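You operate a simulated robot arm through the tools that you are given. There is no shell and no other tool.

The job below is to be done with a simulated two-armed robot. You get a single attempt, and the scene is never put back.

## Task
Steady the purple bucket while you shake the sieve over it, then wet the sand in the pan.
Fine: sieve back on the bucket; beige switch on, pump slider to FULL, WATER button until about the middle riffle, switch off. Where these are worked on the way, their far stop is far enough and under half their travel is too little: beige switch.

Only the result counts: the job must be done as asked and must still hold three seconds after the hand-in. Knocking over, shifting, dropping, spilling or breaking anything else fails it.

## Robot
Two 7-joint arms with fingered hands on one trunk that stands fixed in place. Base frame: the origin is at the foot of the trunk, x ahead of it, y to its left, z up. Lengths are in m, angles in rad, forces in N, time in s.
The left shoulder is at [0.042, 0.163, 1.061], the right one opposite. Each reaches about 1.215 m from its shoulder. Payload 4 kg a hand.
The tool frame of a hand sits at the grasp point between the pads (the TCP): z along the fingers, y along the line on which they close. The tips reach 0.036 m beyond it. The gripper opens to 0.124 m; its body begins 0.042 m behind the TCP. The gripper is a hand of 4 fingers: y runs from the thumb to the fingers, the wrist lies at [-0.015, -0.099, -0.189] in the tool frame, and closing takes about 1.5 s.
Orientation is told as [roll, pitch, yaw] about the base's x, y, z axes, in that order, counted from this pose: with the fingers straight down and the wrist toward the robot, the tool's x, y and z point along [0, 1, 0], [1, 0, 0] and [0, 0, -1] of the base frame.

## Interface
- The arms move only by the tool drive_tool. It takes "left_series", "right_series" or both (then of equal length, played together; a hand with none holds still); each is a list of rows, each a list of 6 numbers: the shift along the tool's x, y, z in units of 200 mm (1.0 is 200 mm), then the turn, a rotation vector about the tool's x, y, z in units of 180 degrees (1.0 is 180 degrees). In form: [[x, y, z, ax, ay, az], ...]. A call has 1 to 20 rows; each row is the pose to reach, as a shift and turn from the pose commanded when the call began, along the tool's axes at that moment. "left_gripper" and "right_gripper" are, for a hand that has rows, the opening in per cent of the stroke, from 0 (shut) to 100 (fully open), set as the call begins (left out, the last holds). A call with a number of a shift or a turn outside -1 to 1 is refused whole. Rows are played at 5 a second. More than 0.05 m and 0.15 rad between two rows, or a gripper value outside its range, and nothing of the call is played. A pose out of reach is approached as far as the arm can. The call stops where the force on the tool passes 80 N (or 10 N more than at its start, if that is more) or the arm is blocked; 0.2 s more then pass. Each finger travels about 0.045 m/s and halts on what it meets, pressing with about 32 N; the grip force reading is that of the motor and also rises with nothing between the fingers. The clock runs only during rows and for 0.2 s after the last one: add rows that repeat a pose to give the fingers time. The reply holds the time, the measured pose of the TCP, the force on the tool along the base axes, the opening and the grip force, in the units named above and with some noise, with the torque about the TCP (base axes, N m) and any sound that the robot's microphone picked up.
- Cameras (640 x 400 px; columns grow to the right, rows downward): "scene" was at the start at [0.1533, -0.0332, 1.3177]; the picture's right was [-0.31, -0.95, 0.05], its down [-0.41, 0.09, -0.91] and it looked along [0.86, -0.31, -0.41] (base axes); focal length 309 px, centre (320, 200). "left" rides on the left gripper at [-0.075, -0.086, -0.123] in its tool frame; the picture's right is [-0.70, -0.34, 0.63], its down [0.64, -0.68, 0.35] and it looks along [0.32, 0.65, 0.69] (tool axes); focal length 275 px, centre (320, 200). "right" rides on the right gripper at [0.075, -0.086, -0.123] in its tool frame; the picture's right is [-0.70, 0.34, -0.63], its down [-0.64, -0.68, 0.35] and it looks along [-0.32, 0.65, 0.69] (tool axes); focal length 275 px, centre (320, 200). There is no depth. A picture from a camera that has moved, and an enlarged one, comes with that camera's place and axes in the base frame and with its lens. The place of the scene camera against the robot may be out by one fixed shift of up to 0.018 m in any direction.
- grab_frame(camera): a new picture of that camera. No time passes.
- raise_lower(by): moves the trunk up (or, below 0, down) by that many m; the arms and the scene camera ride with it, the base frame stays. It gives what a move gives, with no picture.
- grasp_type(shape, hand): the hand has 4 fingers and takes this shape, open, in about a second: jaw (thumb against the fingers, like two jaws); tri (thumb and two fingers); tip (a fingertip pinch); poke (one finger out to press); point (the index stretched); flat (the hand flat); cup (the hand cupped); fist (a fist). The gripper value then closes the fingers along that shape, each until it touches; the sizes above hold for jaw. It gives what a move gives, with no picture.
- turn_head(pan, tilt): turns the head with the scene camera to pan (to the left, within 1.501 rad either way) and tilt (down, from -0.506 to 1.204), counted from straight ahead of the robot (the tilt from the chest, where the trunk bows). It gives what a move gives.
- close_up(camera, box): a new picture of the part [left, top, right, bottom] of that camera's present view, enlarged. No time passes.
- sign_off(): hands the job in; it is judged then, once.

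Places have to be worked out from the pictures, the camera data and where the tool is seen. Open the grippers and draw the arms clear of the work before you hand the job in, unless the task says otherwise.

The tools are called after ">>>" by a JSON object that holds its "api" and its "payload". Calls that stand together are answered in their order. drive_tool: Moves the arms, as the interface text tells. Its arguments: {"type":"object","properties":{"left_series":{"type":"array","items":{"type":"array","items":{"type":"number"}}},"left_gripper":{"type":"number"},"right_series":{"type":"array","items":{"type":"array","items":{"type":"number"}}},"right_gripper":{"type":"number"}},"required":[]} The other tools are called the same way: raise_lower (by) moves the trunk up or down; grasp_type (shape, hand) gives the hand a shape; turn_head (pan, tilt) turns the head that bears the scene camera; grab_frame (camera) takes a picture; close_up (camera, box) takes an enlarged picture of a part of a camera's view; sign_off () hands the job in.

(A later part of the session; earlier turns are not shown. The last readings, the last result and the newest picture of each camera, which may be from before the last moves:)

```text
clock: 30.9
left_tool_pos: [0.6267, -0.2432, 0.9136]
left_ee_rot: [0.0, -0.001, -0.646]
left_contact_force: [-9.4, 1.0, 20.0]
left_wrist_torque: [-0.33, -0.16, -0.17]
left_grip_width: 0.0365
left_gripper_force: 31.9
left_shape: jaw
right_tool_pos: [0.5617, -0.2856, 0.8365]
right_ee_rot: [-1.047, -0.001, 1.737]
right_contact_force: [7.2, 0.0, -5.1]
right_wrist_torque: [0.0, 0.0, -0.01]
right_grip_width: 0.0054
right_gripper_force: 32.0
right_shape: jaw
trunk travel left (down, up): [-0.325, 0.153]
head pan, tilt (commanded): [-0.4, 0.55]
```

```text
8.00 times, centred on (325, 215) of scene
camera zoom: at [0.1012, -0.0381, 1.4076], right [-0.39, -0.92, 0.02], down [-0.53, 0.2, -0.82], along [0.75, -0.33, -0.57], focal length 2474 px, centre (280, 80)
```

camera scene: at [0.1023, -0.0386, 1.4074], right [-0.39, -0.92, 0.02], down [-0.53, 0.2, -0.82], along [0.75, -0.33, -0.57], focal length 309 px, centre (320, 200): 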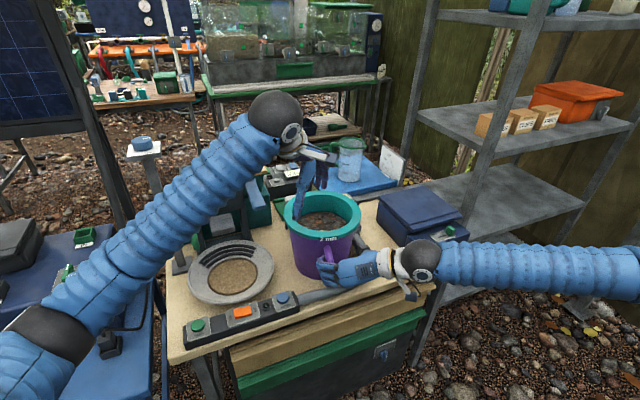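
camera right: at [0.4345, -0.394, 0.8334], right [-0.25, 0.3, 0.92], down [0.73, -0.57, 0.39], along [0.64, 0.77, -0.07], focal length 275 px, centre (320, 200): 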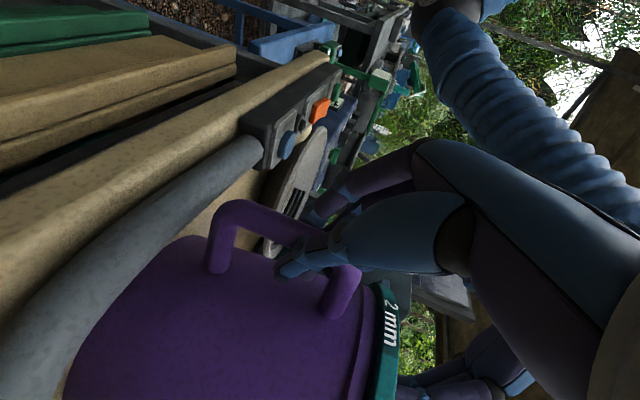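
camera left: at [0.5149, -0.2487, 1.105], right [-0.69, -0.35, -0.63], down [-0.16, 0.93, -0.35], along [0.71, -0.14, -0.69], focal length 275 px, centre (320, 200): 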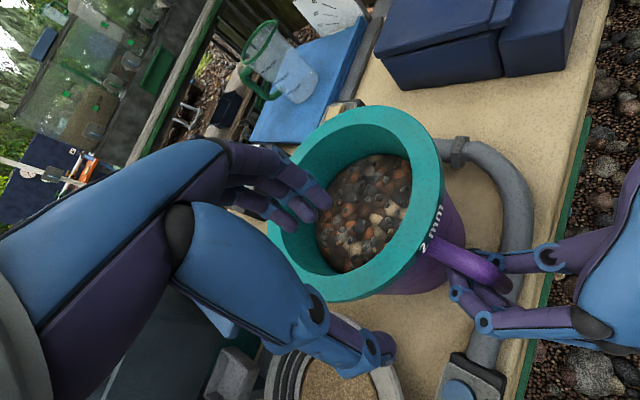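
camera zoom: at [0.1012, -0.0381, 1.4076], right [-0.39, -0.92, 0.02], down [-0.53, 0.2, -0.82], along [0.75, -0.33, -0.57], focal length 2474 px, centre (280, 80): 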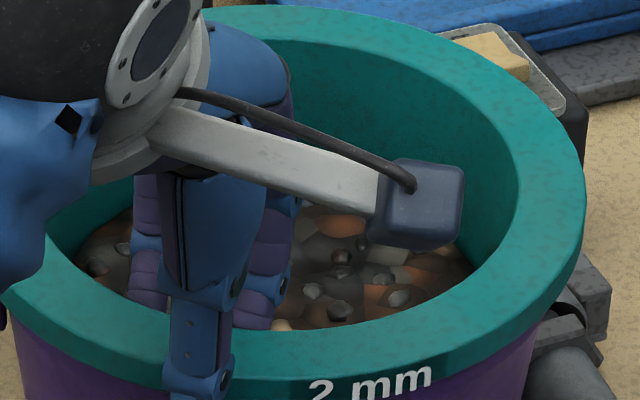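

Fewer loose small grains show on the bed, so shaking works. I continue with ±10 mm for a longer burst.

>>> {"api": "drive_tool", "payload": {"left_series": [[0.03, 0.04, 0, 0, 0, 0], [-0.03, -0.04, 0, 0, 0, 0], [0.03, 0.04, 0, 0, 0, 0], [-0.03, -0.04, 0, 0, 0, 0], [0.03, 0.04, 0, 0, 0, 0], [-0.03, -0.04, 0, 0, 0, 0], [0.03, 0.04, 0, 0, 0, 0], [-0.03, -0.04, 0, 0, 0, 0], [0.03, 0.04, 0, 0, 0, 0], [-0.03, -0.04, 0, 0, 0, 0], [0, 0, 0, 0, 0, 0]]}}

>>> {"api": "close_up", "payload": {"camera": "scene", "box": [250, 170, 450, 300]}}

>>> {"api": "close_up", "payload": {"camera": "left", "box": [230, 50, 430, 290]}}

>>> {"api": "close_up", "payload": {"camera": "right", "box": [60, 180, 460, 400]}}

>>> {"api": "close_up", "payload": {"camera": "left", "box": [280, 90, 380, 190]}}

```text
clock: 33.3
left_tool_pos: [0.6271, -0.243, 0.9134]
left_ee_rot: [0.0, 0.0, -0.647]
left_contact_force: [-7.1, 0.2, 24.0]
left_wrist_torque: [-0.37, -0.18, -0.16]
left_grip_width: 0.0354
left_gripper_force: 31.9
left_shape: jaw
right_tool_pos: [0.5613, -0.2848, 0.8364]
right_ee_rot: [-1.051, 0.0, 1.736]
right_contact_force: [7.5, 1.9, -6.2]
right_wrist_torque: [-0.02, 0.02, 0.0]
right_grip_width: 0.0054
right_gripper_force: 31.8
right_shape: jaw
trunk travel left (down, up): [-0.325, 0.153]
head pan, tilt (commanded): [-0.4, 0.55]
```

```text
3.08 times, centred on (350, 235) of scene
camera zoom: at [0.1011, -0.0381, 1.4076], right [-0.39, -0.92, 0.02], down [-0.53, 0.2, -0.82], along [0.75, -0.33, -0.57], focal length 951 px, centre (228, 92)
```

zoom: 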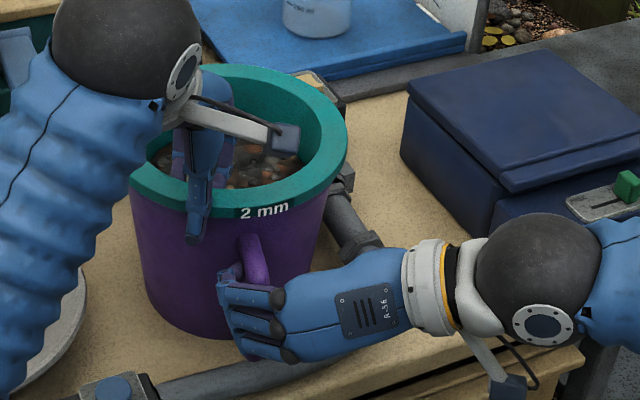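

```text
1.67 times, centred on (330, 170) of left
camera zoom: at [0.5136, -0.2504, 1.0366], right [-0.69, -0.35, -0.63], down [-0.16, 0.93, -0.35], along [0.71, -0.14, -0.69], focal length 459 px, centre (303, 250)
```

zoom: 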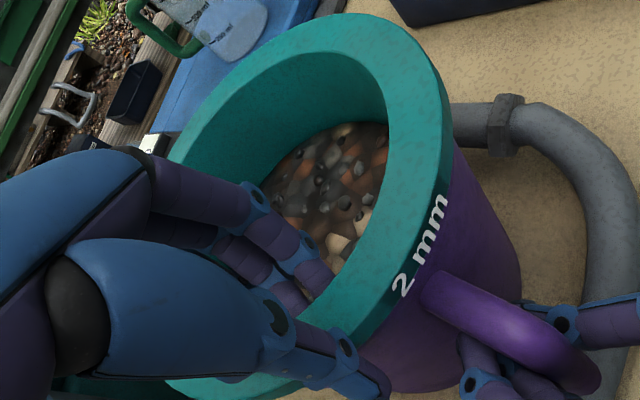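

```text
1.60 times, centred on (260, 290) of right
camera zoom: at [0.4341, -0.394, 0.8339], right [-0.25, 0.3, 0.92], down [0.73, -0.57, 0.39], along [0.64, 0.77, -0.07], focal length 440 px, centre (416, 56)
```

zoom: 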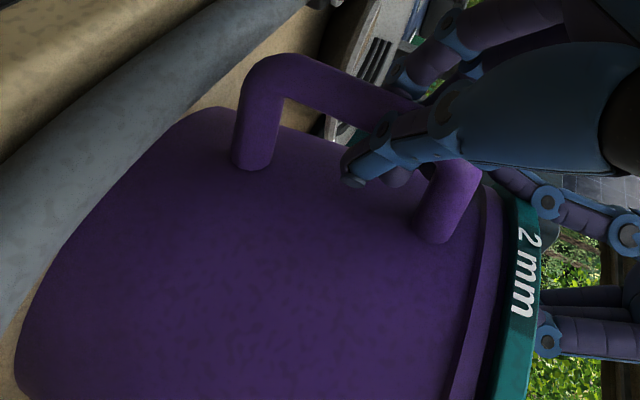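

```text
4.00 times, centred on (330, 140) of left
camera zoom: at [0.5136, -0.2504, 1.0366], right [-0.69, -0.35, -0.63], down [-0.16, 0.93, -0.35], along [0.71, -0.14, -0.69], focal length 1101 px, centre (280, 440)
```

zoom: 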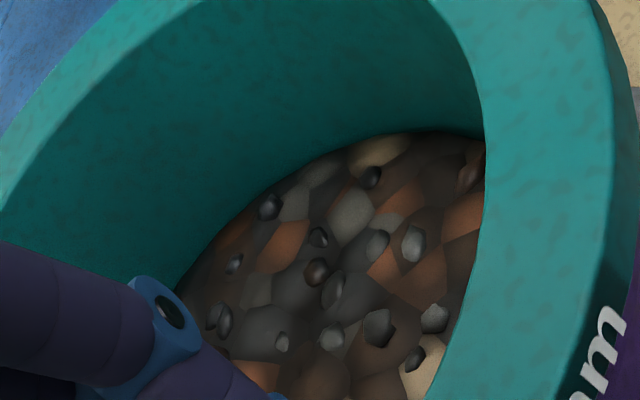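

The grains look unchanged by the second burst, so I check whether the sieve really moves against the bucket: I push it 10 mm forward, hold, and look.

>>> {"api": "drive_tool", "payload": {"left_series": [[0.03, 0.04, 0, 0, 0, 0], [0.03, 0.04, 0, 0, 0, 0]]}}

>>> {"api": "close_up", "payload": {"camera": "scene", "box": [270, 180, 370, 290]}}

>>> {"api": "close_up", "payload": {"camera": "right", "box": [60, 180, 460, 400]}}

>>> {"api": "drive_tool", "payload": {"left_series": [[-0.03, -0.04, 0, 0, 0, 0], [-0.06, -0.08, 0, 0, 0, 0], [-0.06, -0.08, 0, 0, 0, 0]]}}

>>> {"api": "close_up", "payload": {"camera": "scene", "box": [270, 180, 370, 290]}}

>>> {"api": "close_up", "payload": {"camera": "right", "box": [60, 180, 460, 400]}}

```text
clock: 33.9
left_tool_pos: [0.6358, -0.2446, 0.9137]
left_ee_rot: [-0.002, -0.004, -0.649]
left_contact_force: [-38.9, -3.7, 36.8]
left_wrist_torque: [-0.3, 1.08, -0.52]
left_grip_width: 0.0364
left_gripper_force: 31.6
left_shape: jaw
right_tool_pos: [0.5606, -0.2872, 0.8385]
right_ee_rot: [-1.05, 0.002, 1.736]
right_contact_force: [36.0, 5.7, -11.9]
right_wrist_torque: [-0.06, -0.12, -0.29]
right_grip_width: 0.0052
right_gripper_force: 31.7
right_shape: jaw
trunk travel left (down, up): [-0.325, 0.153]
head pan, tilt (commanded): [-0.4, 0.55]
```

```text
3.64 times, centred on (320, 235) of scene
camera zoom: at [0.1001, -0.0378, 1.4078], right [-0.39, -0.92, 0.02], down [-0.53, 0.2, -0.82], along [0.76, -0.33, -0.57], focal length 1124 px, centre (320, 73)
```

zoom: 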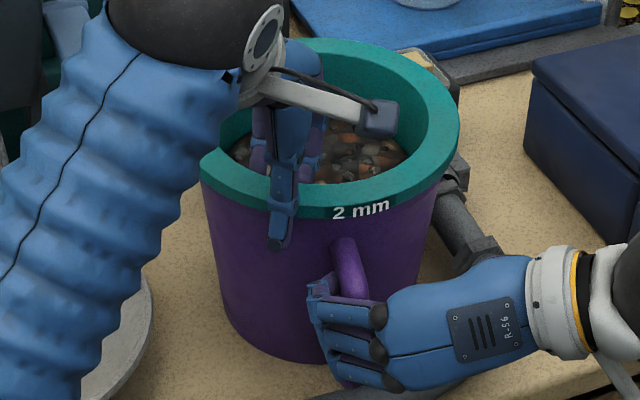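

```text
1.60 times, centred on (260, 290) of right
camera zoom: at [0.4341, -0.3941, 0.8346], right [-0.26, 0.3, 0.92], down [0.72, -0.57, 0.39], along [0.64, 0.77, -0.07], focal length 440 px, centre (416, 56)
```

zoom: 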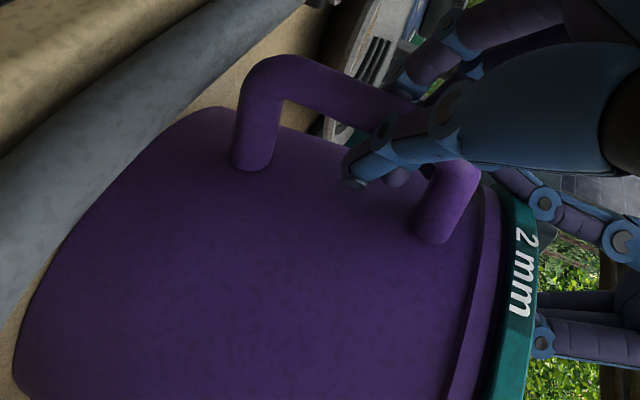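

```text
clock: 34.7
left_tool_pos: [0.6188, -0.2416, 0.913]
left_ee_rot: [0.002, -0.001, -0.641]
left_contact_force: [16.8, 2.9, 31.3]
left_wrist_torque: [-0.42, -1.21, 0.21]
left_grip_width: 0.0365
left_gripper_force: 31.9
left_shape: jaw
right_tool_pos: [0.559, -0.285, 0.8352]
right_ee_rot: [-1.045, 0.0, 1.738]
right_contact_force: [-15.9, -2.9, -7.0]
right_wrist_torque: [-0.17, 0.2, 0.31]
right_grip_width: 0.0053
right_gripper_force: 32.1
right_shape: jaw
trunk travel left (down, up): [-0.325, 0.153]
head pan, tilt (commanded): [-0.4, 0.55]
```

```text
3.64 times, centred on (320, 235) of scene
camera zoom: at [0.1011, -0.0377, 1.4076], right [-0.39, -0.92, 0.02], down [-0.53, 0.2, -0.82], along [0.75, -0.33, -0.57], focal length 1124 px, centre (320, 73)
```

zoom: 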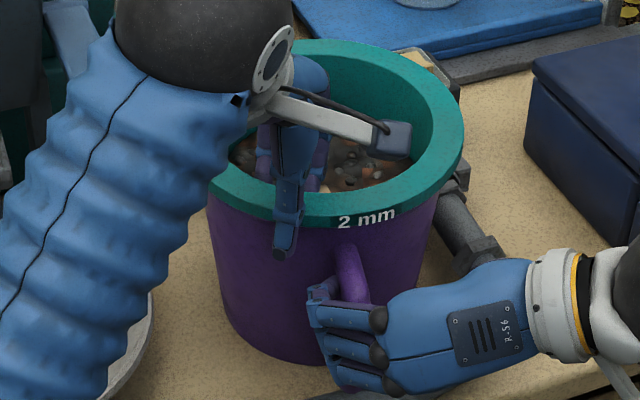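

```text
1.60 times, centred on (260, 290) of right
camera zoom: at [0.4329, -0.3934, 0.8335], right [-0.25, 0.3, 0.92], down [0.73, -0.57, 0.38], along [0.64, 0.77, -0.07], focal length 440 px, centre (416, 56)
```

zoom: 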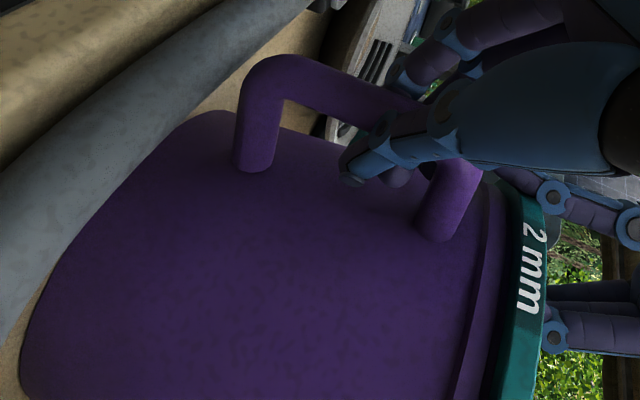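

Seated, the sieve is nearly jammed sideways in the bucket (37 N for 10 mm), so it must be lifted to be shaken. I return to the middle and lift 2 cm in small steps to see how it hangs in the deeper grip.

>>> {"api": "drive_tool", "payload": {"left_series": [[0.03, 0.04, 0, 0, 0, 0], [0.03, 0.04, -0.025, 0, 0, 0], [0.03, 0.04, -0.05, 0, 0, 0], [0.03, 0.04, -0.075, 0, 0, 0], [0.03, 0.04, -0.1, 0, 0, 0]]}}

>>> {"api": "close_up", "payload": {"camera": "scene", "box": [270, 180, 370, 290]}}

>>> {"api": "close_up", "payload": {"camera": "right", "box": [60, 180, 460, 400]}}

>>> {"api": "close_up", "payload": {"camera": "left", "box": [230, 50, 430, 290]}}

```text
clock: 35.9
left_tool_pos: [0.6287, -0.2436, 0.9312]
left_ee_rot: [-0.001, 0.001, -0.644]
left_contact_force: [-0.6, -2.2, -2.6]
left_wrist_torque: [-0.12, -0.01, -0.14]
left_grip_width: 0.0326
left_gripper_force: 32.2
left_shape: jaw
right_tool_pos: [0.5624, -0.2863, 0.8361]
right_ee_rot: [-1.047, -0.002, 1.737]
right_contact_force: [-1.3, 1.5, 4.8]
right_wrist_torque: [0.14, -0.05, 0.1]
right_grip_width: 0.0052
right_gripper_force: 32.0
right_shape: jaw
trunk travel left (down, up): [-0.325, 0.153]
head pan, tilt (commanded): [-0.4, 0.55]
```

```text
3.64 times, centred on (320, 235) of scene
camera zoom: at [0.1024, -0.0386, 1.4074], right [-0.39, -0.92, 0.02], down [-0.53, 0.2, -0.82], along [0.75, -0.33, -0.57], focal length 1124 px, centre (320, 73)
```

zoom: 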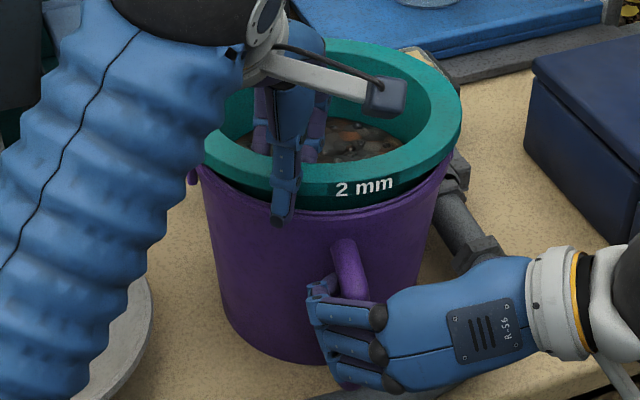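

```text
1.60 times, centred on (260, 290) of right
camera zoom: at [0.4347, -0.3941, 0.8335], right [-0.25, 0.3, 0.92], down [0.73, -0.57, 0.39], along [0.64, 0.77, -0.07], focal length 440 px, centre (416, 56)
```

zoom: 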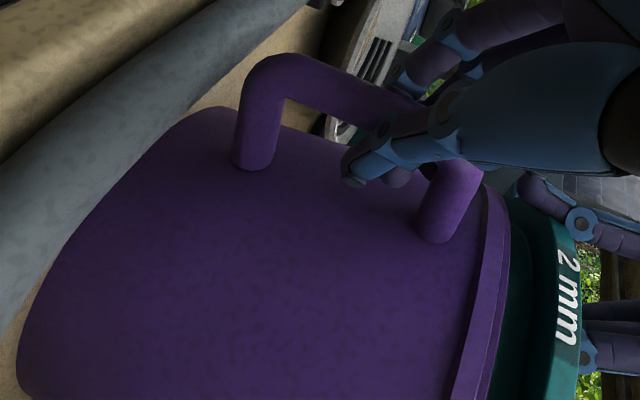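

```text
1.67 times, centred on (330, 170) of left
camera zoom: at [0.5158, -0.2502, 1.0555], right [-0.69, -0.35, -0.63], down [-0.16, 0.93, -0.34], along [0.71, -0.14, -0.69], focal length 459 px, centre (303, 250)
```

zoom: 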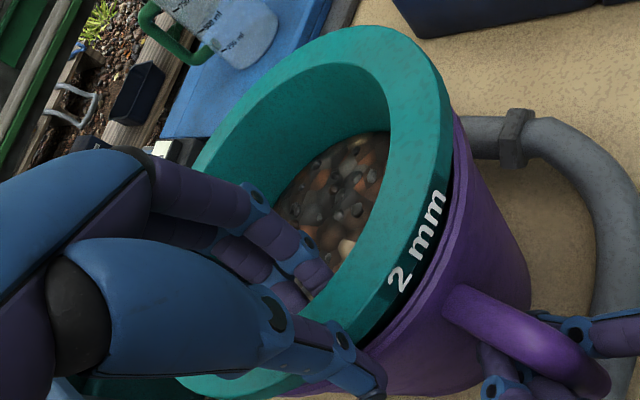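

The near side is up about 15 mm and the sieve hangs between my grip and the far lip. I shake along x with ±7 mm and look.

>>> {"api": "drive_tool", "payload": {"left_series": [[0.021, 0.028, 0, 0, 0, 0], [-0.021, -0.028, 0, 0, 0, 0], [0.021, 0.028, 0, 0, 0, 0], [-0.021, -0.028, 0, 0, 0, 0], [0.021, 0.028, 0, 0, 0, 0], [-0.021, -0.028, 0, 0, 0, 0], [0, 0, 0, 0, 0, 0]]}}

>>> {"api": "close_up", "payload": {"camera": "scene", "box": [270, 180, 370, 290]}}

>>> {"api": "close_up", "payload": {"camera": "right", "box": [60, 180, 460, 400]}}

>>> {"api": "close_up", "payload": {"camera": "left", "box": [230, 50, 430, 290]}}

```text
clock: 37.5
left_tool_pos: [0.6292, -0.2424, 0.932]
left_ee_rot: [-0.001, 0.0, -0.646]
left_contact_force: [-0.3, -0.7, -0.4]
left_wrist_torque: [-0.12, -0.11, -0.09]
left_grip_width: 0.0324
left_gripper_force: 31.8
left_shape: jaw
right_tool_pos: [0.5621, -0.2867, 0.835]
right_ee_rot: [-1.046, -0.002, 1.735]
right_contact_force: [1.2, 0.7, 3.4]
right_wrist_torque: [0.11, 0.0, 0.11]
right_grip_width: 0.0054
right_gripper_force: 32.2
right_shape: jaw
trunk travel left (down, up): [-0.325, 0.153]
head pan, tilt (commanded): [-0.4, 0.55]
```

```text
3.64 times, centred on (320, 235) of scene
camera zoom: at [0.1024, -0.0382, 1.4075], right [-0.39, -0.92, 0.02], down [-0.53, 0.2, -0.82], along [0.75, -0.33, -0.57], focal length 1124 px, centre (320, 73)
```

zoom: 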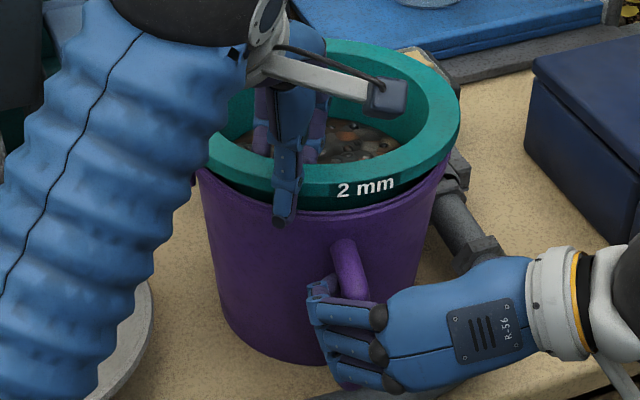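

```text
1.60 times, centred on (260, 290) of right
camera zoom: at [0.4347, -0.3941, 0.8335], right [-0.25, 0.3, 0.92], down [0.73, -0.57, 0.39], along [0.64, 0.77, -0.07], focal length 440 px, centre (416, 56)
```

zoom: 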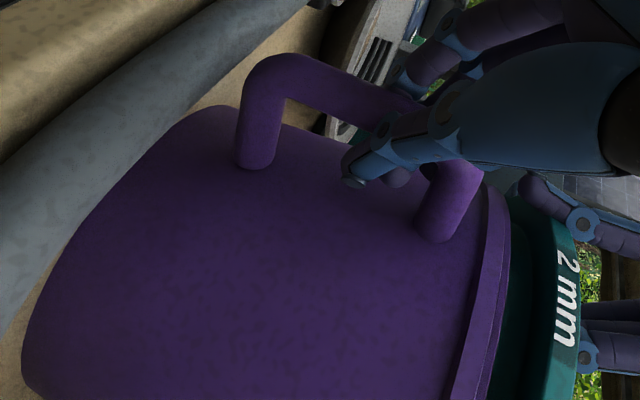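

```text
1.67 times, centred on (330, 170) of left
camera zoom: at [0.5151, -0.2502, 1.0556], right [-0.69, -0.35, -0.63], down [-0.16, 0.93, -0.35], along [0.71, -0.14, -0.69], focal length 459 px, centre (303, 250)
```

zoom: 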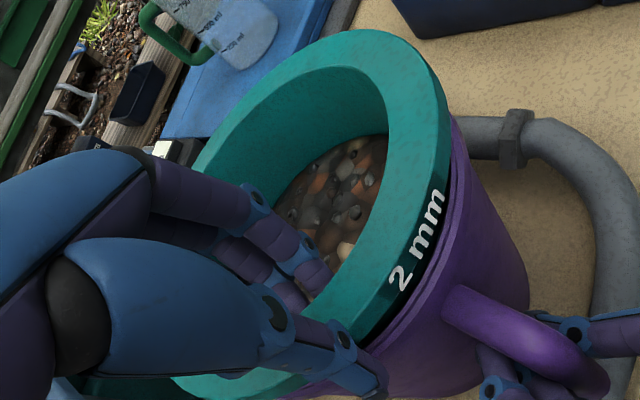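

The grip held without slipping and the sieve returned to the same place. I lift a further 2 cm to see whether the whole sieve comes free of the bucket.

>>> {"api": "drive_tool", "payload": {"left_series": [[0, 0, -0.035, 0, 0, 0], [0, 0, -0.07, 0, 0, 0], [0, 0, -0.1, 0, 0, 0]]}}

>>> {"api": "close_up", "payload": {"camera": "scene", "box": [270, 180, 370, 290]}}

>>> {"api": "close_up", "payload": {"camera": "right", "box": [60, 180, 460, 400]}}

>>> {"api": "close_up", "payload": {"camera": "left", "box": [230, 50, 430, 290]}}

```text
clock: 38.3
left_tool_pos: [0.6284, -0.2431, 0.9518]
left_ee_rot: [-0.001, 0.0, -0.646]
left_contact_force: [3.2, -3.2, -5.9]
left_wrist_torque: [0.03, 0.12, -0.01]
left_grip_width: 0.0296
left_gripper_force: 32.1
left_shape: jaw
right_tool_pos: [0.561, -0.2859, 0.835]
right_ee_rot: [-1.045, -0.001, 1.736]
right_contact_force: [-4.4, 2.3, 2.8]
right_wrist_torque: [0.05, -0.02, 0.34]
right_grip_width: 0.0053
right_gripper_force: 31.8
right_shape: jaw
trunk travel left (down, up): [-0.325, 0.153]
head pan, tilt (commanded): [-0.4, 0.55]
```

```text
3.64 times, centred on (320, 235) of scene
camera zoom: at [0.1026, -0.0386, 1.4074], right [-0.39, -0.92, 0.02], down [-0.53, 0.2, -0.82], along [0.75, -0.33, -0.57], focal length 1124 px, centre (320, 73)
```

zoom: 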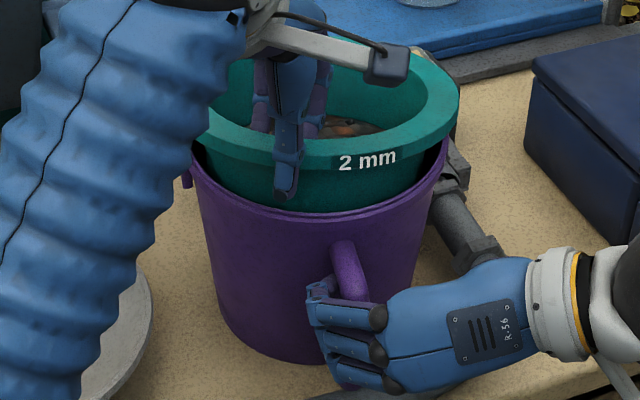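

```text
1.60 times, centred on (260, 290) of right
camera zoom: at [0.4344, -0.3941, 0.833], right [-0.25, 0.3, 0.92], down [0.73, -0.57, 0.38], along [0.64, 0.77, -0.07], focal length 440 px, centre (416, 56)
```

zoom: 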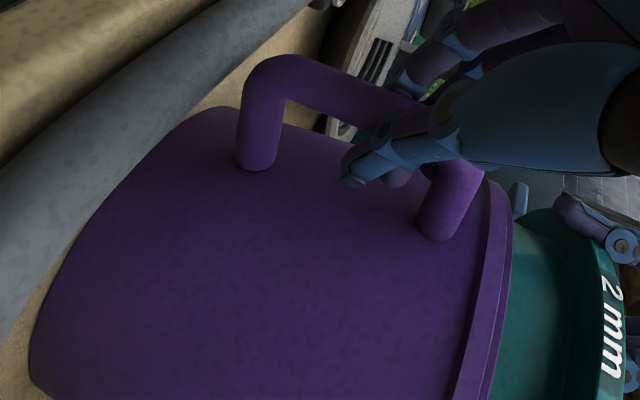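

```text
1.67 times, centred on (330, 170) of left
camera zoom: at [0.515, -0.2502, 1.0756], right [-0.69, -0.35, -0.63], down [-0.16, 0.93, -0.35], along [0.71, -0.14, -0.69], focal length 459 px, centre (303, 250)
```

zoom: 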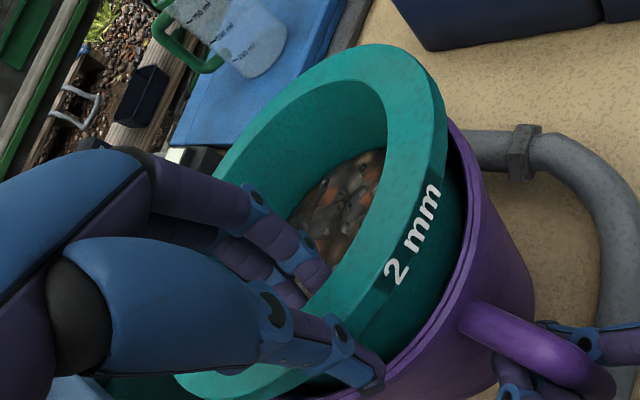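

The sieve tips about its far edge on the bucket's lip, so it stays over the bucket and can be shaken that way. I take a close baseline picture of the bed before shaking more.

>>> {"api": "close_up", "payload": {"camera": "left", "box": [290, 100, 370, 180]}}

>>> {"api": "close_up", "payload": {"camera": "scene", "box": [295, 195, 345, 225]}}

```text
5.00 times, centred on (330, 140) of left
camera zoom: at [0.515, -0.2502, 1.0756], right [-0.69, -0.35, -0.63], down [-0.16, 0.93, -0.35], along [0.71, -0.14, -0.69], focal length 1376 px, centre (270, 500)
```

zoom: 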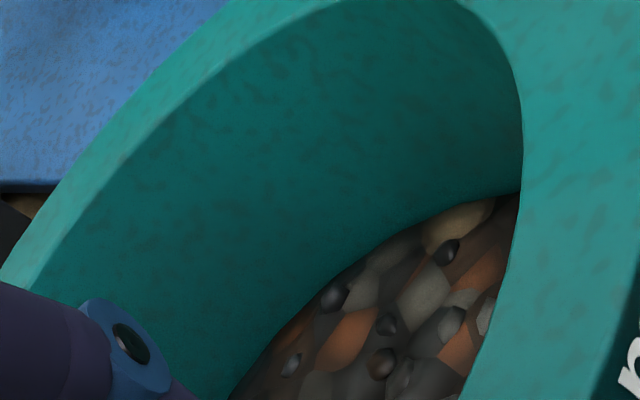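

```text
12.80 times, centred on (320, 210) of scene
camera zoom: at [0.1026, -0.0386, 1.4074], right [-0.39, -0.92, 0.02], down [-0.53, 0.2, -0.82], along [0.75, -0.33, -0.57], focal length 3958 px, centre (320, 72)
```

zoom: 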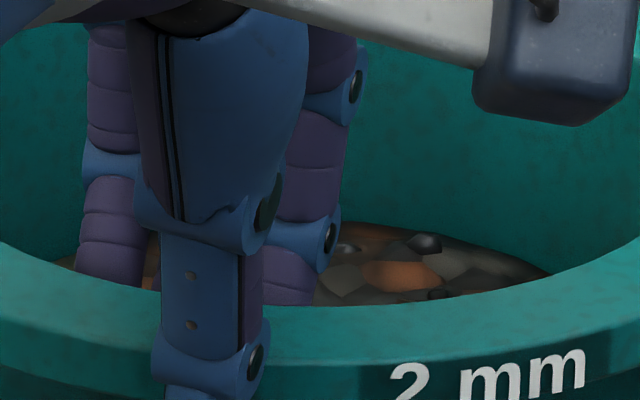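

Baseline taken. I lower the near side to about 25 mm of lift and shake along x between +2 and -14 mm, where the tipped sieve has room.

>>> {"api": "drive_tool", "payload": {"left_series": [[0, 0, 0.07, 0, 0, 0], [-0.042, -0.056, 0.07, 0, 0, 0], [0.006, 0.008, 0.07, 0, 0, 0], [-0.042, -0.056, 0.07, 0, 0, 0], [0.006, 0.008, 0.07, 0, 0, 0], [-0.042, -0.056, 0.07, 0, 0, 0], [0.006, 0.008, 0.07, 0, 0, 0], [-0.042, -0.056, 0.07, 0, 0, 0], [0.006, 0.008, 0.07, 0, 0, 0], [-0.042, -0.056, 0.07, 0, 0, 0]]}}

>>> {"api": "close_up", "payload": {"camera": "scene", "box": [270, 180, 370, 290]}}

>>> {"api": "close_up", "payload": {"camera": "left", "box": [230, 50, 430, 290]}}

>>> {"api": "close_up", "payload": {"camera": "right", "box": [60, 180, 460, 400]}}

```text
clock: 40.5
left_tool_pos: [0.6153, -0.2431, 0.9376]
left_ee_rot: [-0.001, 0.0, -0.643]
left_contact_force: [16.7, -2.5, -1.2]
left_wrist_torque: [-0.11, -1.07, 0.31]
left_grip_width: 0.0314
left_gripper_force: 31.7
left_shape: jaw
right_tool_pos: [0.5605, -0.2864, 0.8351]
right_ee_rot: [-1.043, -0.001, 1.74]
right_contact_force: [-17.0, 2.0, -3.3]
right_wrist_torque: [-0.03, 0.11, 0.53]
right_grip_width: 0.0053
right_gripper_force: 32.0
right_shape: jaw
trunk travel left (down, up): [-0.325, 0.153]
head pan, tilt (commanded): [-0.4, 0.55]
```

```text
3.64 times, centred on (320, 235) of scene
camera zoom: at [0.1026, -0.0389, 1.4073], right [-0.39, -0.92, 0.02], down [-0.53, 0.2, -0.82], along [0.75, -0.33, -0.57], focal length 1124 px, centre (320, 73)
```

zoom: 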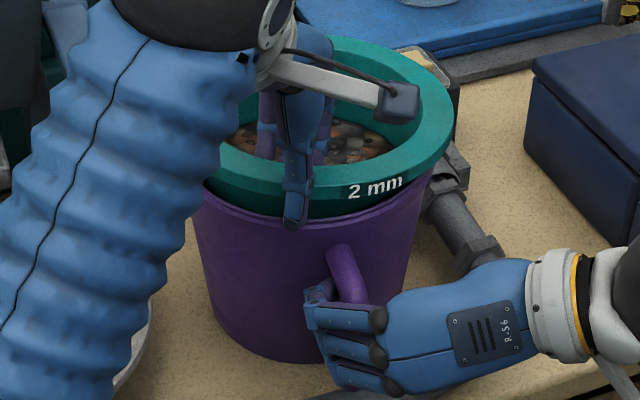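

```text
1.67 times, centred on (330, 170) of left
camera zoom: at [0.5018, -0.25, 1.0615], right [-0.69, -0.35, -0.63], down [-0.16, 0.92, -0.35], along [0.71, -0.14, -0.69], focal length 459 px, centre (303, 250)
```

zoom: 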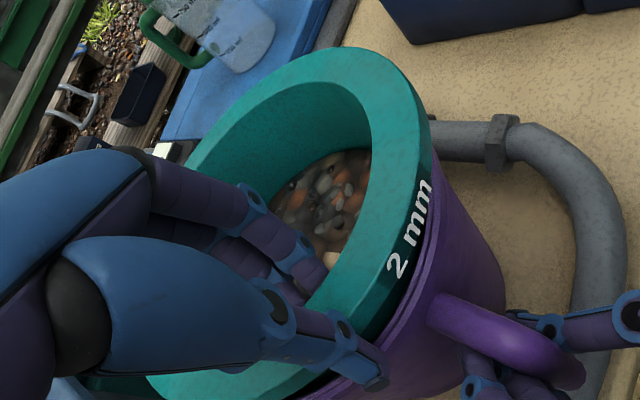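

```text
1.60 times, centred on (260, 290) of right
camera zoom: at [0.4336, -0.394, 0.8322], right [-0.25, 0.3, 0.92], down [0.73, -0.57, 0.38], along [0.64, 0.77, -0.07], focal length 440 px, centre (416, 56)
```

zoom: 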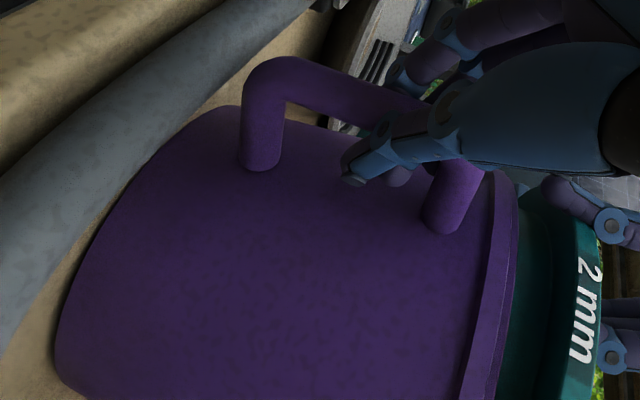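

The bucket was dragged a little with the sieve. I check the bed and the bucket's place against the start view.

>>> {"api": "close_up", "payload": {"camera": "left", "box": [290, 110, 370, 190]}}

>>> {"api": "close_up", "payload": {"camera": "scene", "box": [250, 170, 450, 300]}}

```text
5.00 times, centred on (330, 150) of left
camera zoom: at [0.5018, -0.25, 1.0615], right [-0.69, -0.35, -0.63], down [-0.16, 0.92, -0.35], along [0.71, -0.14, -0.69], focal length 1376 px, centre (270, 450)
```

zoom: 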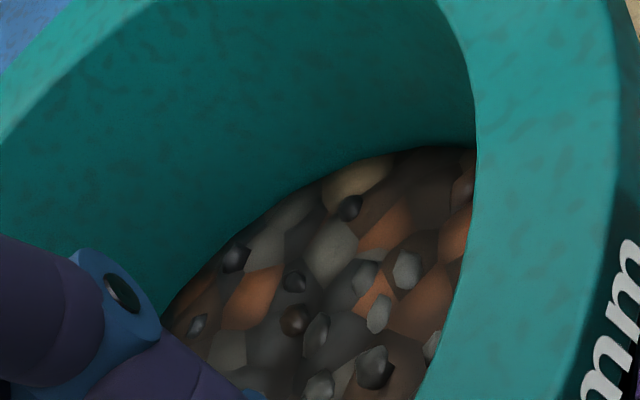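

```text
3.08 times, centred on (350, 235) of scene
camera zoom: at [0.1026, -0.0389, 1.4073], right [-0.39, -0.92, 0.02], down [-0.53, 0.2, -0.82], along [0.75, -0.33, -0.57], focal length 951 px, centre (228, 92)
```

zoom: 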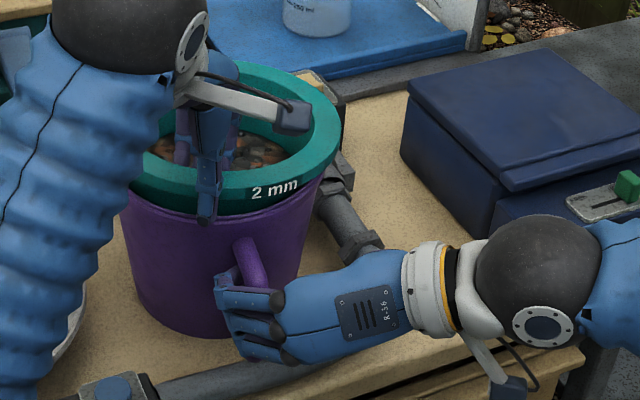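

The same grains still lie on the bed, so that burst had little effect. I go back to the middle and try a rocking shake (near side up and down 25 mm about the far lip), which does not drag the bucket.

>>> {"api": "drive_tool", "payload": {"left_series": [[0.042, 0.056, 0, 0, 0, 0], [0.042, 0.056, 0.08, 0, 0, 0], [0.042, 0.056, -0.04, 0, 0, 0], [0.042, 0.056, 0.08, 0, 0, 0], [0.042, 0.056, -0.04, 0, 0, 0], [0.042, 0.056, 0.08, 0, 0, 0], [0.042, 0.056, -0.04, 0, 0, 0], [0.042, 0.056, 0.08, 0, 0, 0], [0.042, 0.056, -0.04, 0, 0, 0], [0.042, 0.056, 0.06, 0, 0, 0]]}}

>>> {"api": "close_up", "payload": {"camera": "scene", "box": [250, 170, 450, 300]}}

>>> {"api": "close_up", "payload": {"camera": "left", "box": [230, 50, 430, 290]}}

>>> {"api": "close_up", "payload": {"camera": "left", "box": [290, 100, 370, 180]}}

```text
clock: 42.7
left_tool_pos: [0.6268, -0.2417, 0.9264]
left_ee_rot: [0.001, -0.001, -0.646]
left_contact_force: [1.3, -0.2, 2.2]
left_wrist_torque: [-0.27, -0.67, 0.0]
left_grip_width: 0.0317
left_gripper_force: 31.9
left_shape: jaw
right_tool_pos: [0.5617, -0.285, 0.8356]
right_ee_rot: [-1.048, 0.001, 1.736]
right_contact_force: [-0.3, 0.7, 4.0]
right_wrist_torque: [0.16, 0.0, 0.17]
right_grip_width: 0.0056
right_gripper_force: 31.9
right_shape: jaw
trunk travel left (down, up): [-0.325, 0.153]
head pan, tilt (commanded): [-0.4, 0.55]
```

```text
3.08 times, centred on (350, 235) of scene
camera zoom: at [0.1023, -0.0381, 1.4075], right [-0.39, -0.92, 0.02], down [-0.53, 0.2, -0.82], along [0.75, -0.33, -0.57], focal length 951 px, centre (228, 92)
```

zoom: 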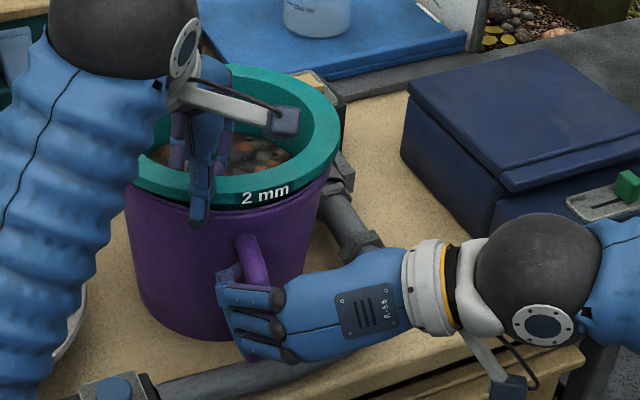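

```text
1.67 times, centred on (330, 170) of left
camera zoom: at [0.5134, -0.249, 1.0503], right [-0.69, -0.35, -0.63], down [-0.16, 0.92, -0.35], along [0.71, -0.14, -0.69], focal length 459 px, centre (303, 250)
```

zoom: 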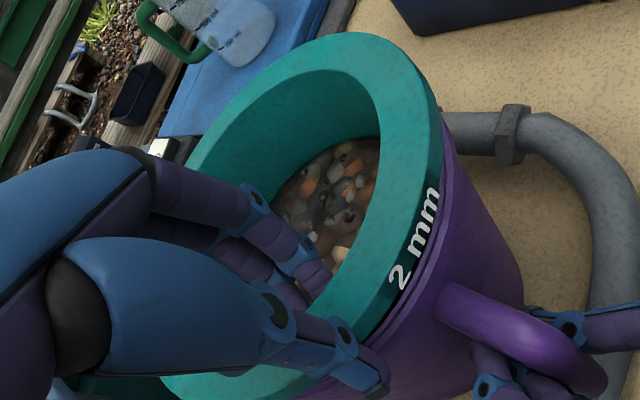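

```text
5.00 times, centred on (330, 140) of left
camera zoom: at [0.5134, -0.249, 1.0503], right [-0.69, -0.35, -0.63], down [-0.16, 0.92, -0.35], along [0.71, -0.14, -0.69], focal length 1376 px, centre (270, 500)
```

zoom: 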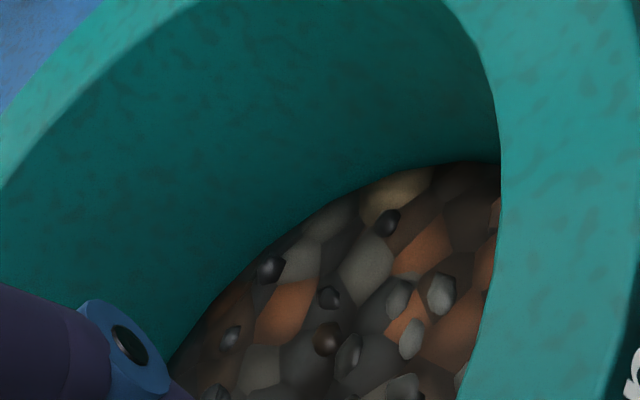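

A grain that was buried before is now exposed, so fines are going through. I keep rocking for a longer burst and compare again.

>>> {"api": "drive_tool", "payload": {"left_series": [[0, 0, -0.1, 0, 0, 0], [0, 0, 0.02, 0, 0, 0], [0, 0, -0.1, 0, 0, 0], [0, 0, 0.02, 0, 0, 0], [0, 0, -0.1, 0, 0, 0], [0, 0, 0.02, 0, 0, 0], [0, 0, -0.1, 0, 0, 0], [0, 0, 0.02, 0, 0, 0], [0, 0, -0.1, 0, 0, 0], [0, 0, 0.02, 0, 0, 0], [0, 0, -0.1, 0, 0, 0], [0, 0, 0.02, 0, 0, 0], [0, 0, -0.1, 0, 0, 0], [0, 0, 0.02, 0, 0, 0], [0, 0, -0.1, 0, 0, 0], [0, 0, 0.02, 0, 0, 0], [0, 0, -0.1, 0, 0, 0], [0, 0, 0, 0, 0, 0]]}}

>>> {"api": "close_up", "payload": {"camera": "scene", "box": [250, 170, 450, 300]}}

>>> {"api": "close_up", "payload": {"camera": "left", "box": [230, 50, 430, 290]}}

>>> {"api": "close_up", "payload": {"camera": "left", "box": [290, 100, 370, 180]}}

```text
clock: 46.5
left_tool_pos: [0.6284, -0.2425, 0.9255]
left_ee_rot: [0.001, -0.001, -0.645]
left_contact_force: [-0.8, -0.2, 1.6]
left_wrist_torque: [-0.2, -0.65, -0.07]
left_grip_width: 0.0323
left_gripper_force: 32.3
left_shape: jaw
right_tool_pos: [0.5616, -0.2856, 0.8357]
right_ee_rot: [-1.047, -0.001, 1.738]
right_contact_force: [-0.7, 0.1, 2.7]
right_wrist_torque: [0.15, 0.02, 0.1]
right_grip_width: 0.0057
right_gripper_force: 32.1
right_shape: jaw
trunk travel left (down, up): [-0.325, 0.153]
head pan, tilt (commanded): [-0.4, 0.55]
```

```text
3.08 times, centred on (350, 235) of scene
camera zoom: at [0.1022, -0.0379, 1.4075], right [-0.39, -0.92, 0.02], down [-0.53, 0.2, -0.82], along [0.75, -0.33, -0.57], focal length 951 px, centre (228, 92)
```

zoom: 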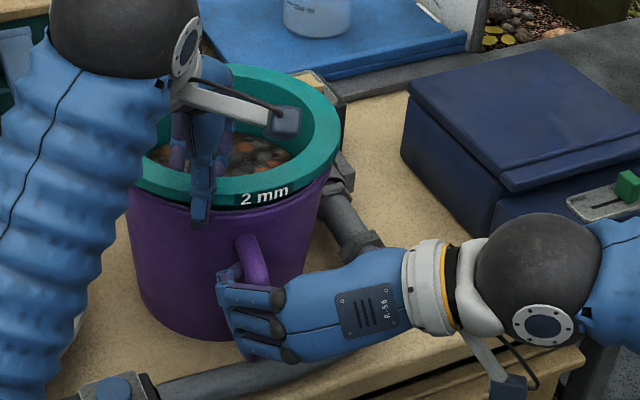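

```text
1.67 times, centred on (330, 170) of left
camera zoom: at [0.5147, -0.25, 1.0492], right [-0.69, -0.35, -0.63], down [-0.16, 0.92, -0.35], along [0.71, -0.14, -0.69], focal length 459 px, centre (303, 250)
```

zoom: 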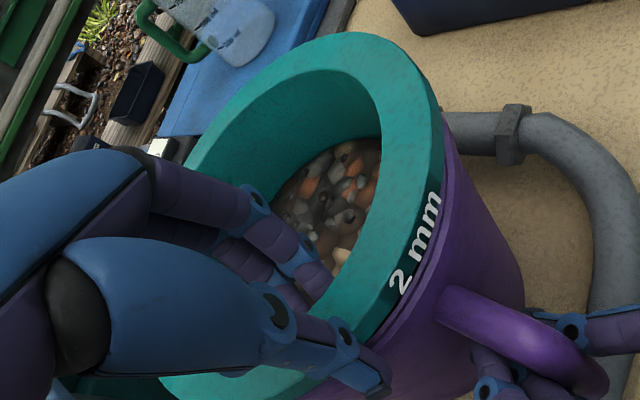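

```text
5.00 times, centred on (330, 140) of left
camera zoom: at [0.5147, -0.25, 1.0492], right [-0.69, -0.35, -0.63], down [-0.16, 0.92, -0.35], along [0.71, -0.14, -0.69], focal length 1376 px, centre (270, 500)
```

zoom: 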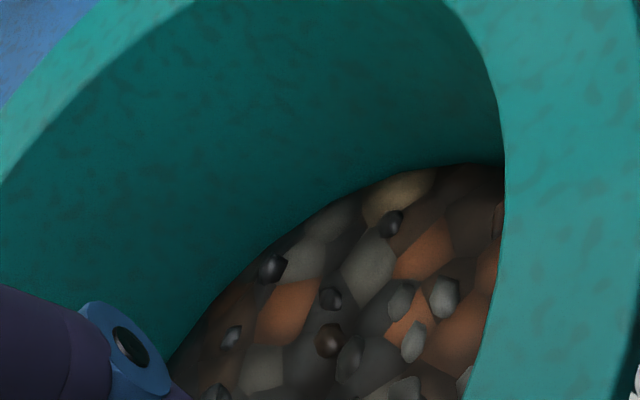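

The grip and bucket stay put with rocking, and the stones look more distinct than at the start. I go on, adding a small sideways stroke to the rocking.

>>> {"api": "drive_tool", "payload": {"left_series": [[0.012, 0.016, -0.1, 0, 0, 0], [-0.018, -0.024, 0, 0, 0, 0], [0.012, 0.016, -0.1, 0, 0, 0], [-0.018, -0.024, 0, 0, 0, 0], [0.012, 0.016, -0.1, 0, 0, 0], [-0.018, -0.024, 0, 0, 0, 0], [0.012, 0.016, -0.1, 0, 0, 0], [-0.018, -0.024, 0, 0, 0, 0], [0.012, 0.016, -0.1, 0, 0, 0], [-0.018, -0.024, 0, 0, 0, 0], [0.012, 0.016, -0.1, 0, 0, 0], [-0.018, -0.024, 0, 0, 0, 0], [0.012, 0.016, -0.1, 0, 0, 0], [-0.018, -0.024, 0, 0, 0, 0], [0.012, 0.016, -0.1, 0, 0, 0], [-0.018, -0.024, 0, 0, 0, 0], [0.012, 0.016, -0.1, 0, 0, 0], [0, 0, 0, 0, 0, 0]]}}

>>> {"api": "close_up", "payload": {"camera": "scene", "box": [250, 170, 450, 300]}}

>>> {"api": "close_up", "payload": {"camera": "left", "box": [230, 50, 430, 290]}}

>>> {"api": "close_up", "payload": {"camera": "left", "box": [290, 100, 370, 180]}}

```text
clock: 50.3
left_tool_pos: [0.6284, -0.2409, 0.9288]
left_ee_rot: [0.0, -0.001, -0.647]
left_contact_force: [0.3, -0.1, 1.8]
left_wrist_torque: [-0.2, -0.67, -0.01]
left_grip_width: 0.0318
left_gripper_force: 32.5
left_shape: jaw
right_tool_pos: [0.5617, -0.2861, 0.8373]
right_ee_rot: [-1.047, 0.001, 1.737]
right_contact_force: [1.6, 0.3, 1.4]
right_wrist_torque: [0.11, 0.0, 0.15]
right_grip_width: 0.0054
right_gripper_force: 32.2
right_shape: jaw
trunk travel left (down, up): [-0.325, 0.153]
head pan, tilt (commanded): [-0.4, 0.55]
```

```text
3.08 times, centred on (350, 235) of scene
camera zoom: at [0.1025, -0.0381, 1.4075], right [-0.39, -0.92, 0.02], down [-0.53, 0.2, -0.82], along [0.75, -0.33, -0.57], focal length 951 px, centre (228, 92)
```

zoom: 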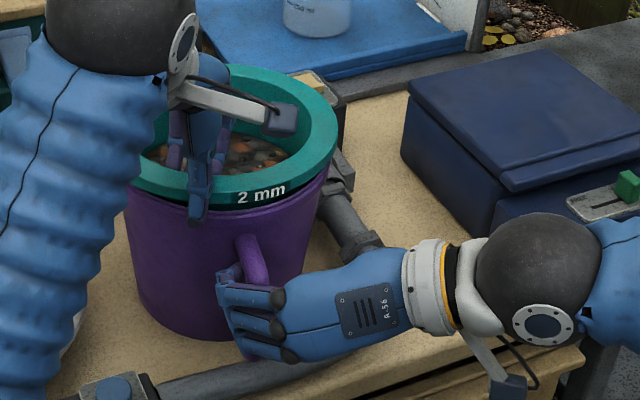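

```text
1.67 times, centred on (330, 170) of left
camera zoom: at [0.5154, -0.2482, 1.0512], right [-0.69, -0.35, -0.63], down [-0.16, 0.92, -0.35], along [0.71, -0.14, -0.69], focal length 459 px, centre (303, 250)
```

zoom: 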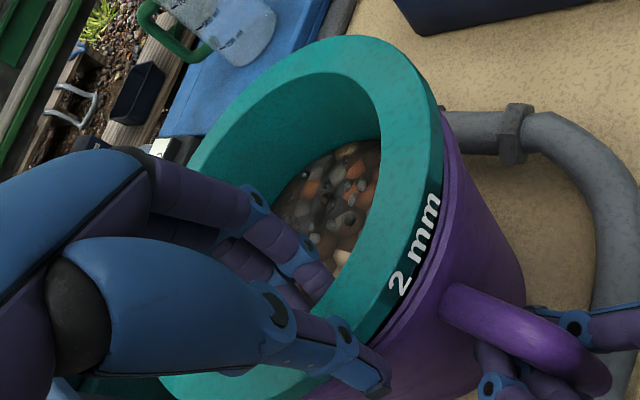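

```text
5.00 times, centred on (330, 140) of left
camera zoom: at [0.5154, -0.2482, 1.0512], right [-0.69, -0.35, -0.63], down [-0.16, 0.92, -0.35], along [0.71, -0.14, -0.69], focal length 1376 px, centre (270, 500)
```

zoom: 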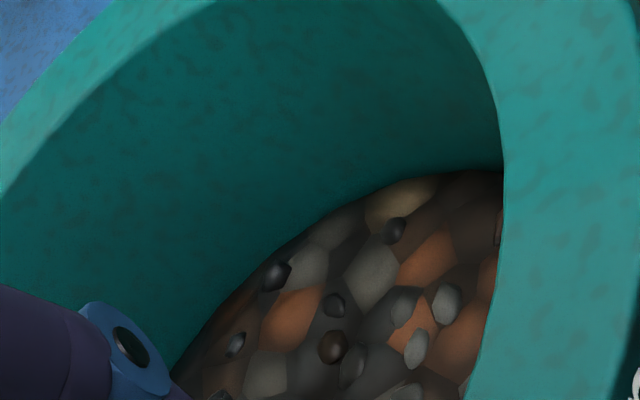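

The picture changes only slowly. I raise the near side to about 35 mm of lift, where there is more play, and shake with a larger stroke along x (about 20 mm).

>>> {"api": "drive_tool", "payload": {"left_series": [[0, 0, -0.09, 0, 0, 0], [0.024, 0.032, -0.09, 0, 0, 0], [-0.036, -0.048, -0.09, 0, 0, 0], [0.024, 0.032, -0.09, 0, 0, 0], [-0.036, -0.048, -0.09, 0, 0, 0], [0.024, 0.032, -0.09, 0, 0, 0], [-0.036, -0.048, -0.09, 0, 0, 0], [0.024, 0.032, -0.09, 0, 0, 0], [-0.036, -0.048, -0.09, 0, 0, 0], [0.024, 0.032, -0.09, 0, 0, 0], [-0.036, -0.048, -0.09, 0, 0, 0], [0, 0, -0.09, 0, 0, 0]]}}

>>> {"api": "close_up", "payload": {"camera": "scene", "box": [250, 170, 450, 300]}}

>>> {"api": "close_up", "payload": {"camera": "left", "box": [230, 50, 430, 290]}}

>>> {"api": "close_up", "payload": {"camera": "left", "box": [290, 110, 370, 190]}}

```text
clock: 52.9
left_tool_pos: [0.6263, -0.2424, 0.9435]
left_ee_rot: [-0.001, 0.0, -0.644]
left_contact_force: [2.7, -1.1, -2.7]
left_wrist_torque: [-0.07, -0.19, 0.0]
left_grip_width: 0.0304
left_gripper_force: 32.2
left_shape: jaw
right_tool_pos: [0.5621, -0.2854, 0.8361]
right_ee_rot: [-1.047, -0.001, 1.738]
right_contact_force: [-0.1, 2.3, -0.5]
right_wrist_torque: [0.11, 0.06, 0.17]
right_grip_width: 0.0057
right_gripper_force: 32.3
right_shape: jaw
trunk travel left (down, up): [-0.325, 0.153]
head pan, tilt (commanded): [-0.4, 0.55]
```

```text
3.08 times, centred on (350, 235) of scene
camera zoom: at [0.1029, -0.0383, 1.4075], right [-0.39, -0.92, 0.02], down [-0.53, 0.2, -0.82], along [0.75, -0.33, -0.57], focal length 951 px, centre (228, 92)
```

zoom: 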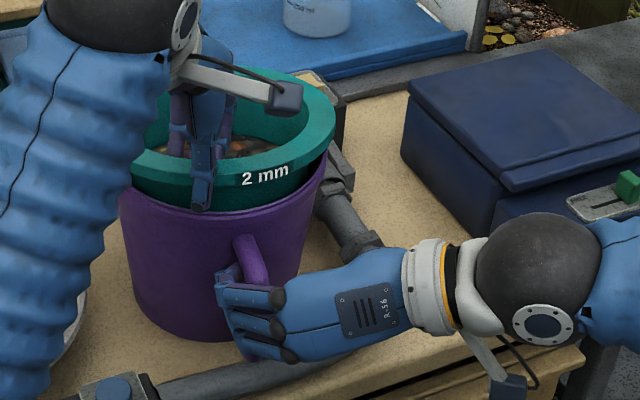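

```text
1.67 times, centred on (330, 170) of left
camera zoom: at [0.5146, -0.2499, 1.0666], right [-0.69, -0.35, -0.63], down [-0.16, 0.93, -0.35], along [0.71, -0.14, -0.69], focal length 459 px, centre (303, 250)
```

zoom: 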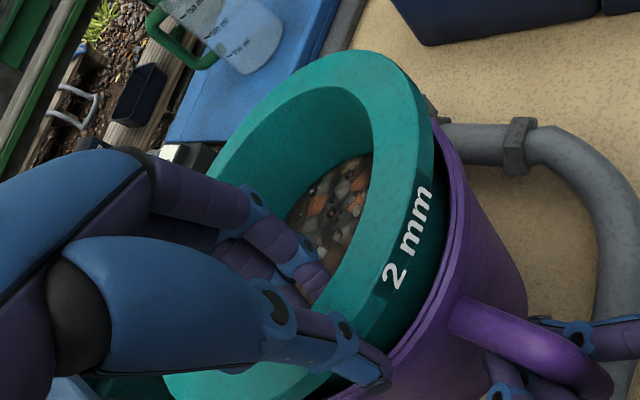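

```text
5.00 times, centred on (330, 150) of left
camera zoom: at [0.5146, -0.2499, 1.0666], right [-0.69, -0.35, -0.63], down [-0.16, 0.93, -0.35], along [0.71, -0.14, -0.69], focal length 1376 px, centre (270, 450)
```

zoom: 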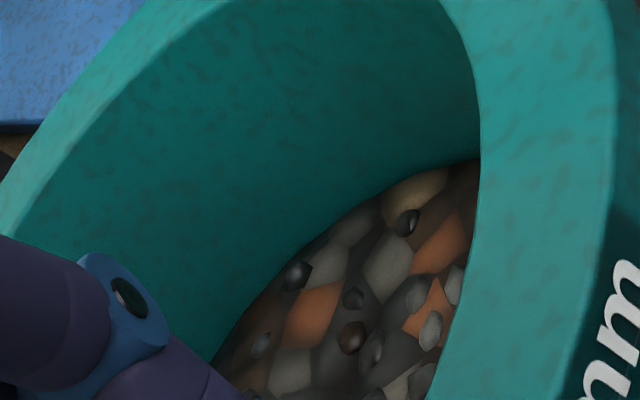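

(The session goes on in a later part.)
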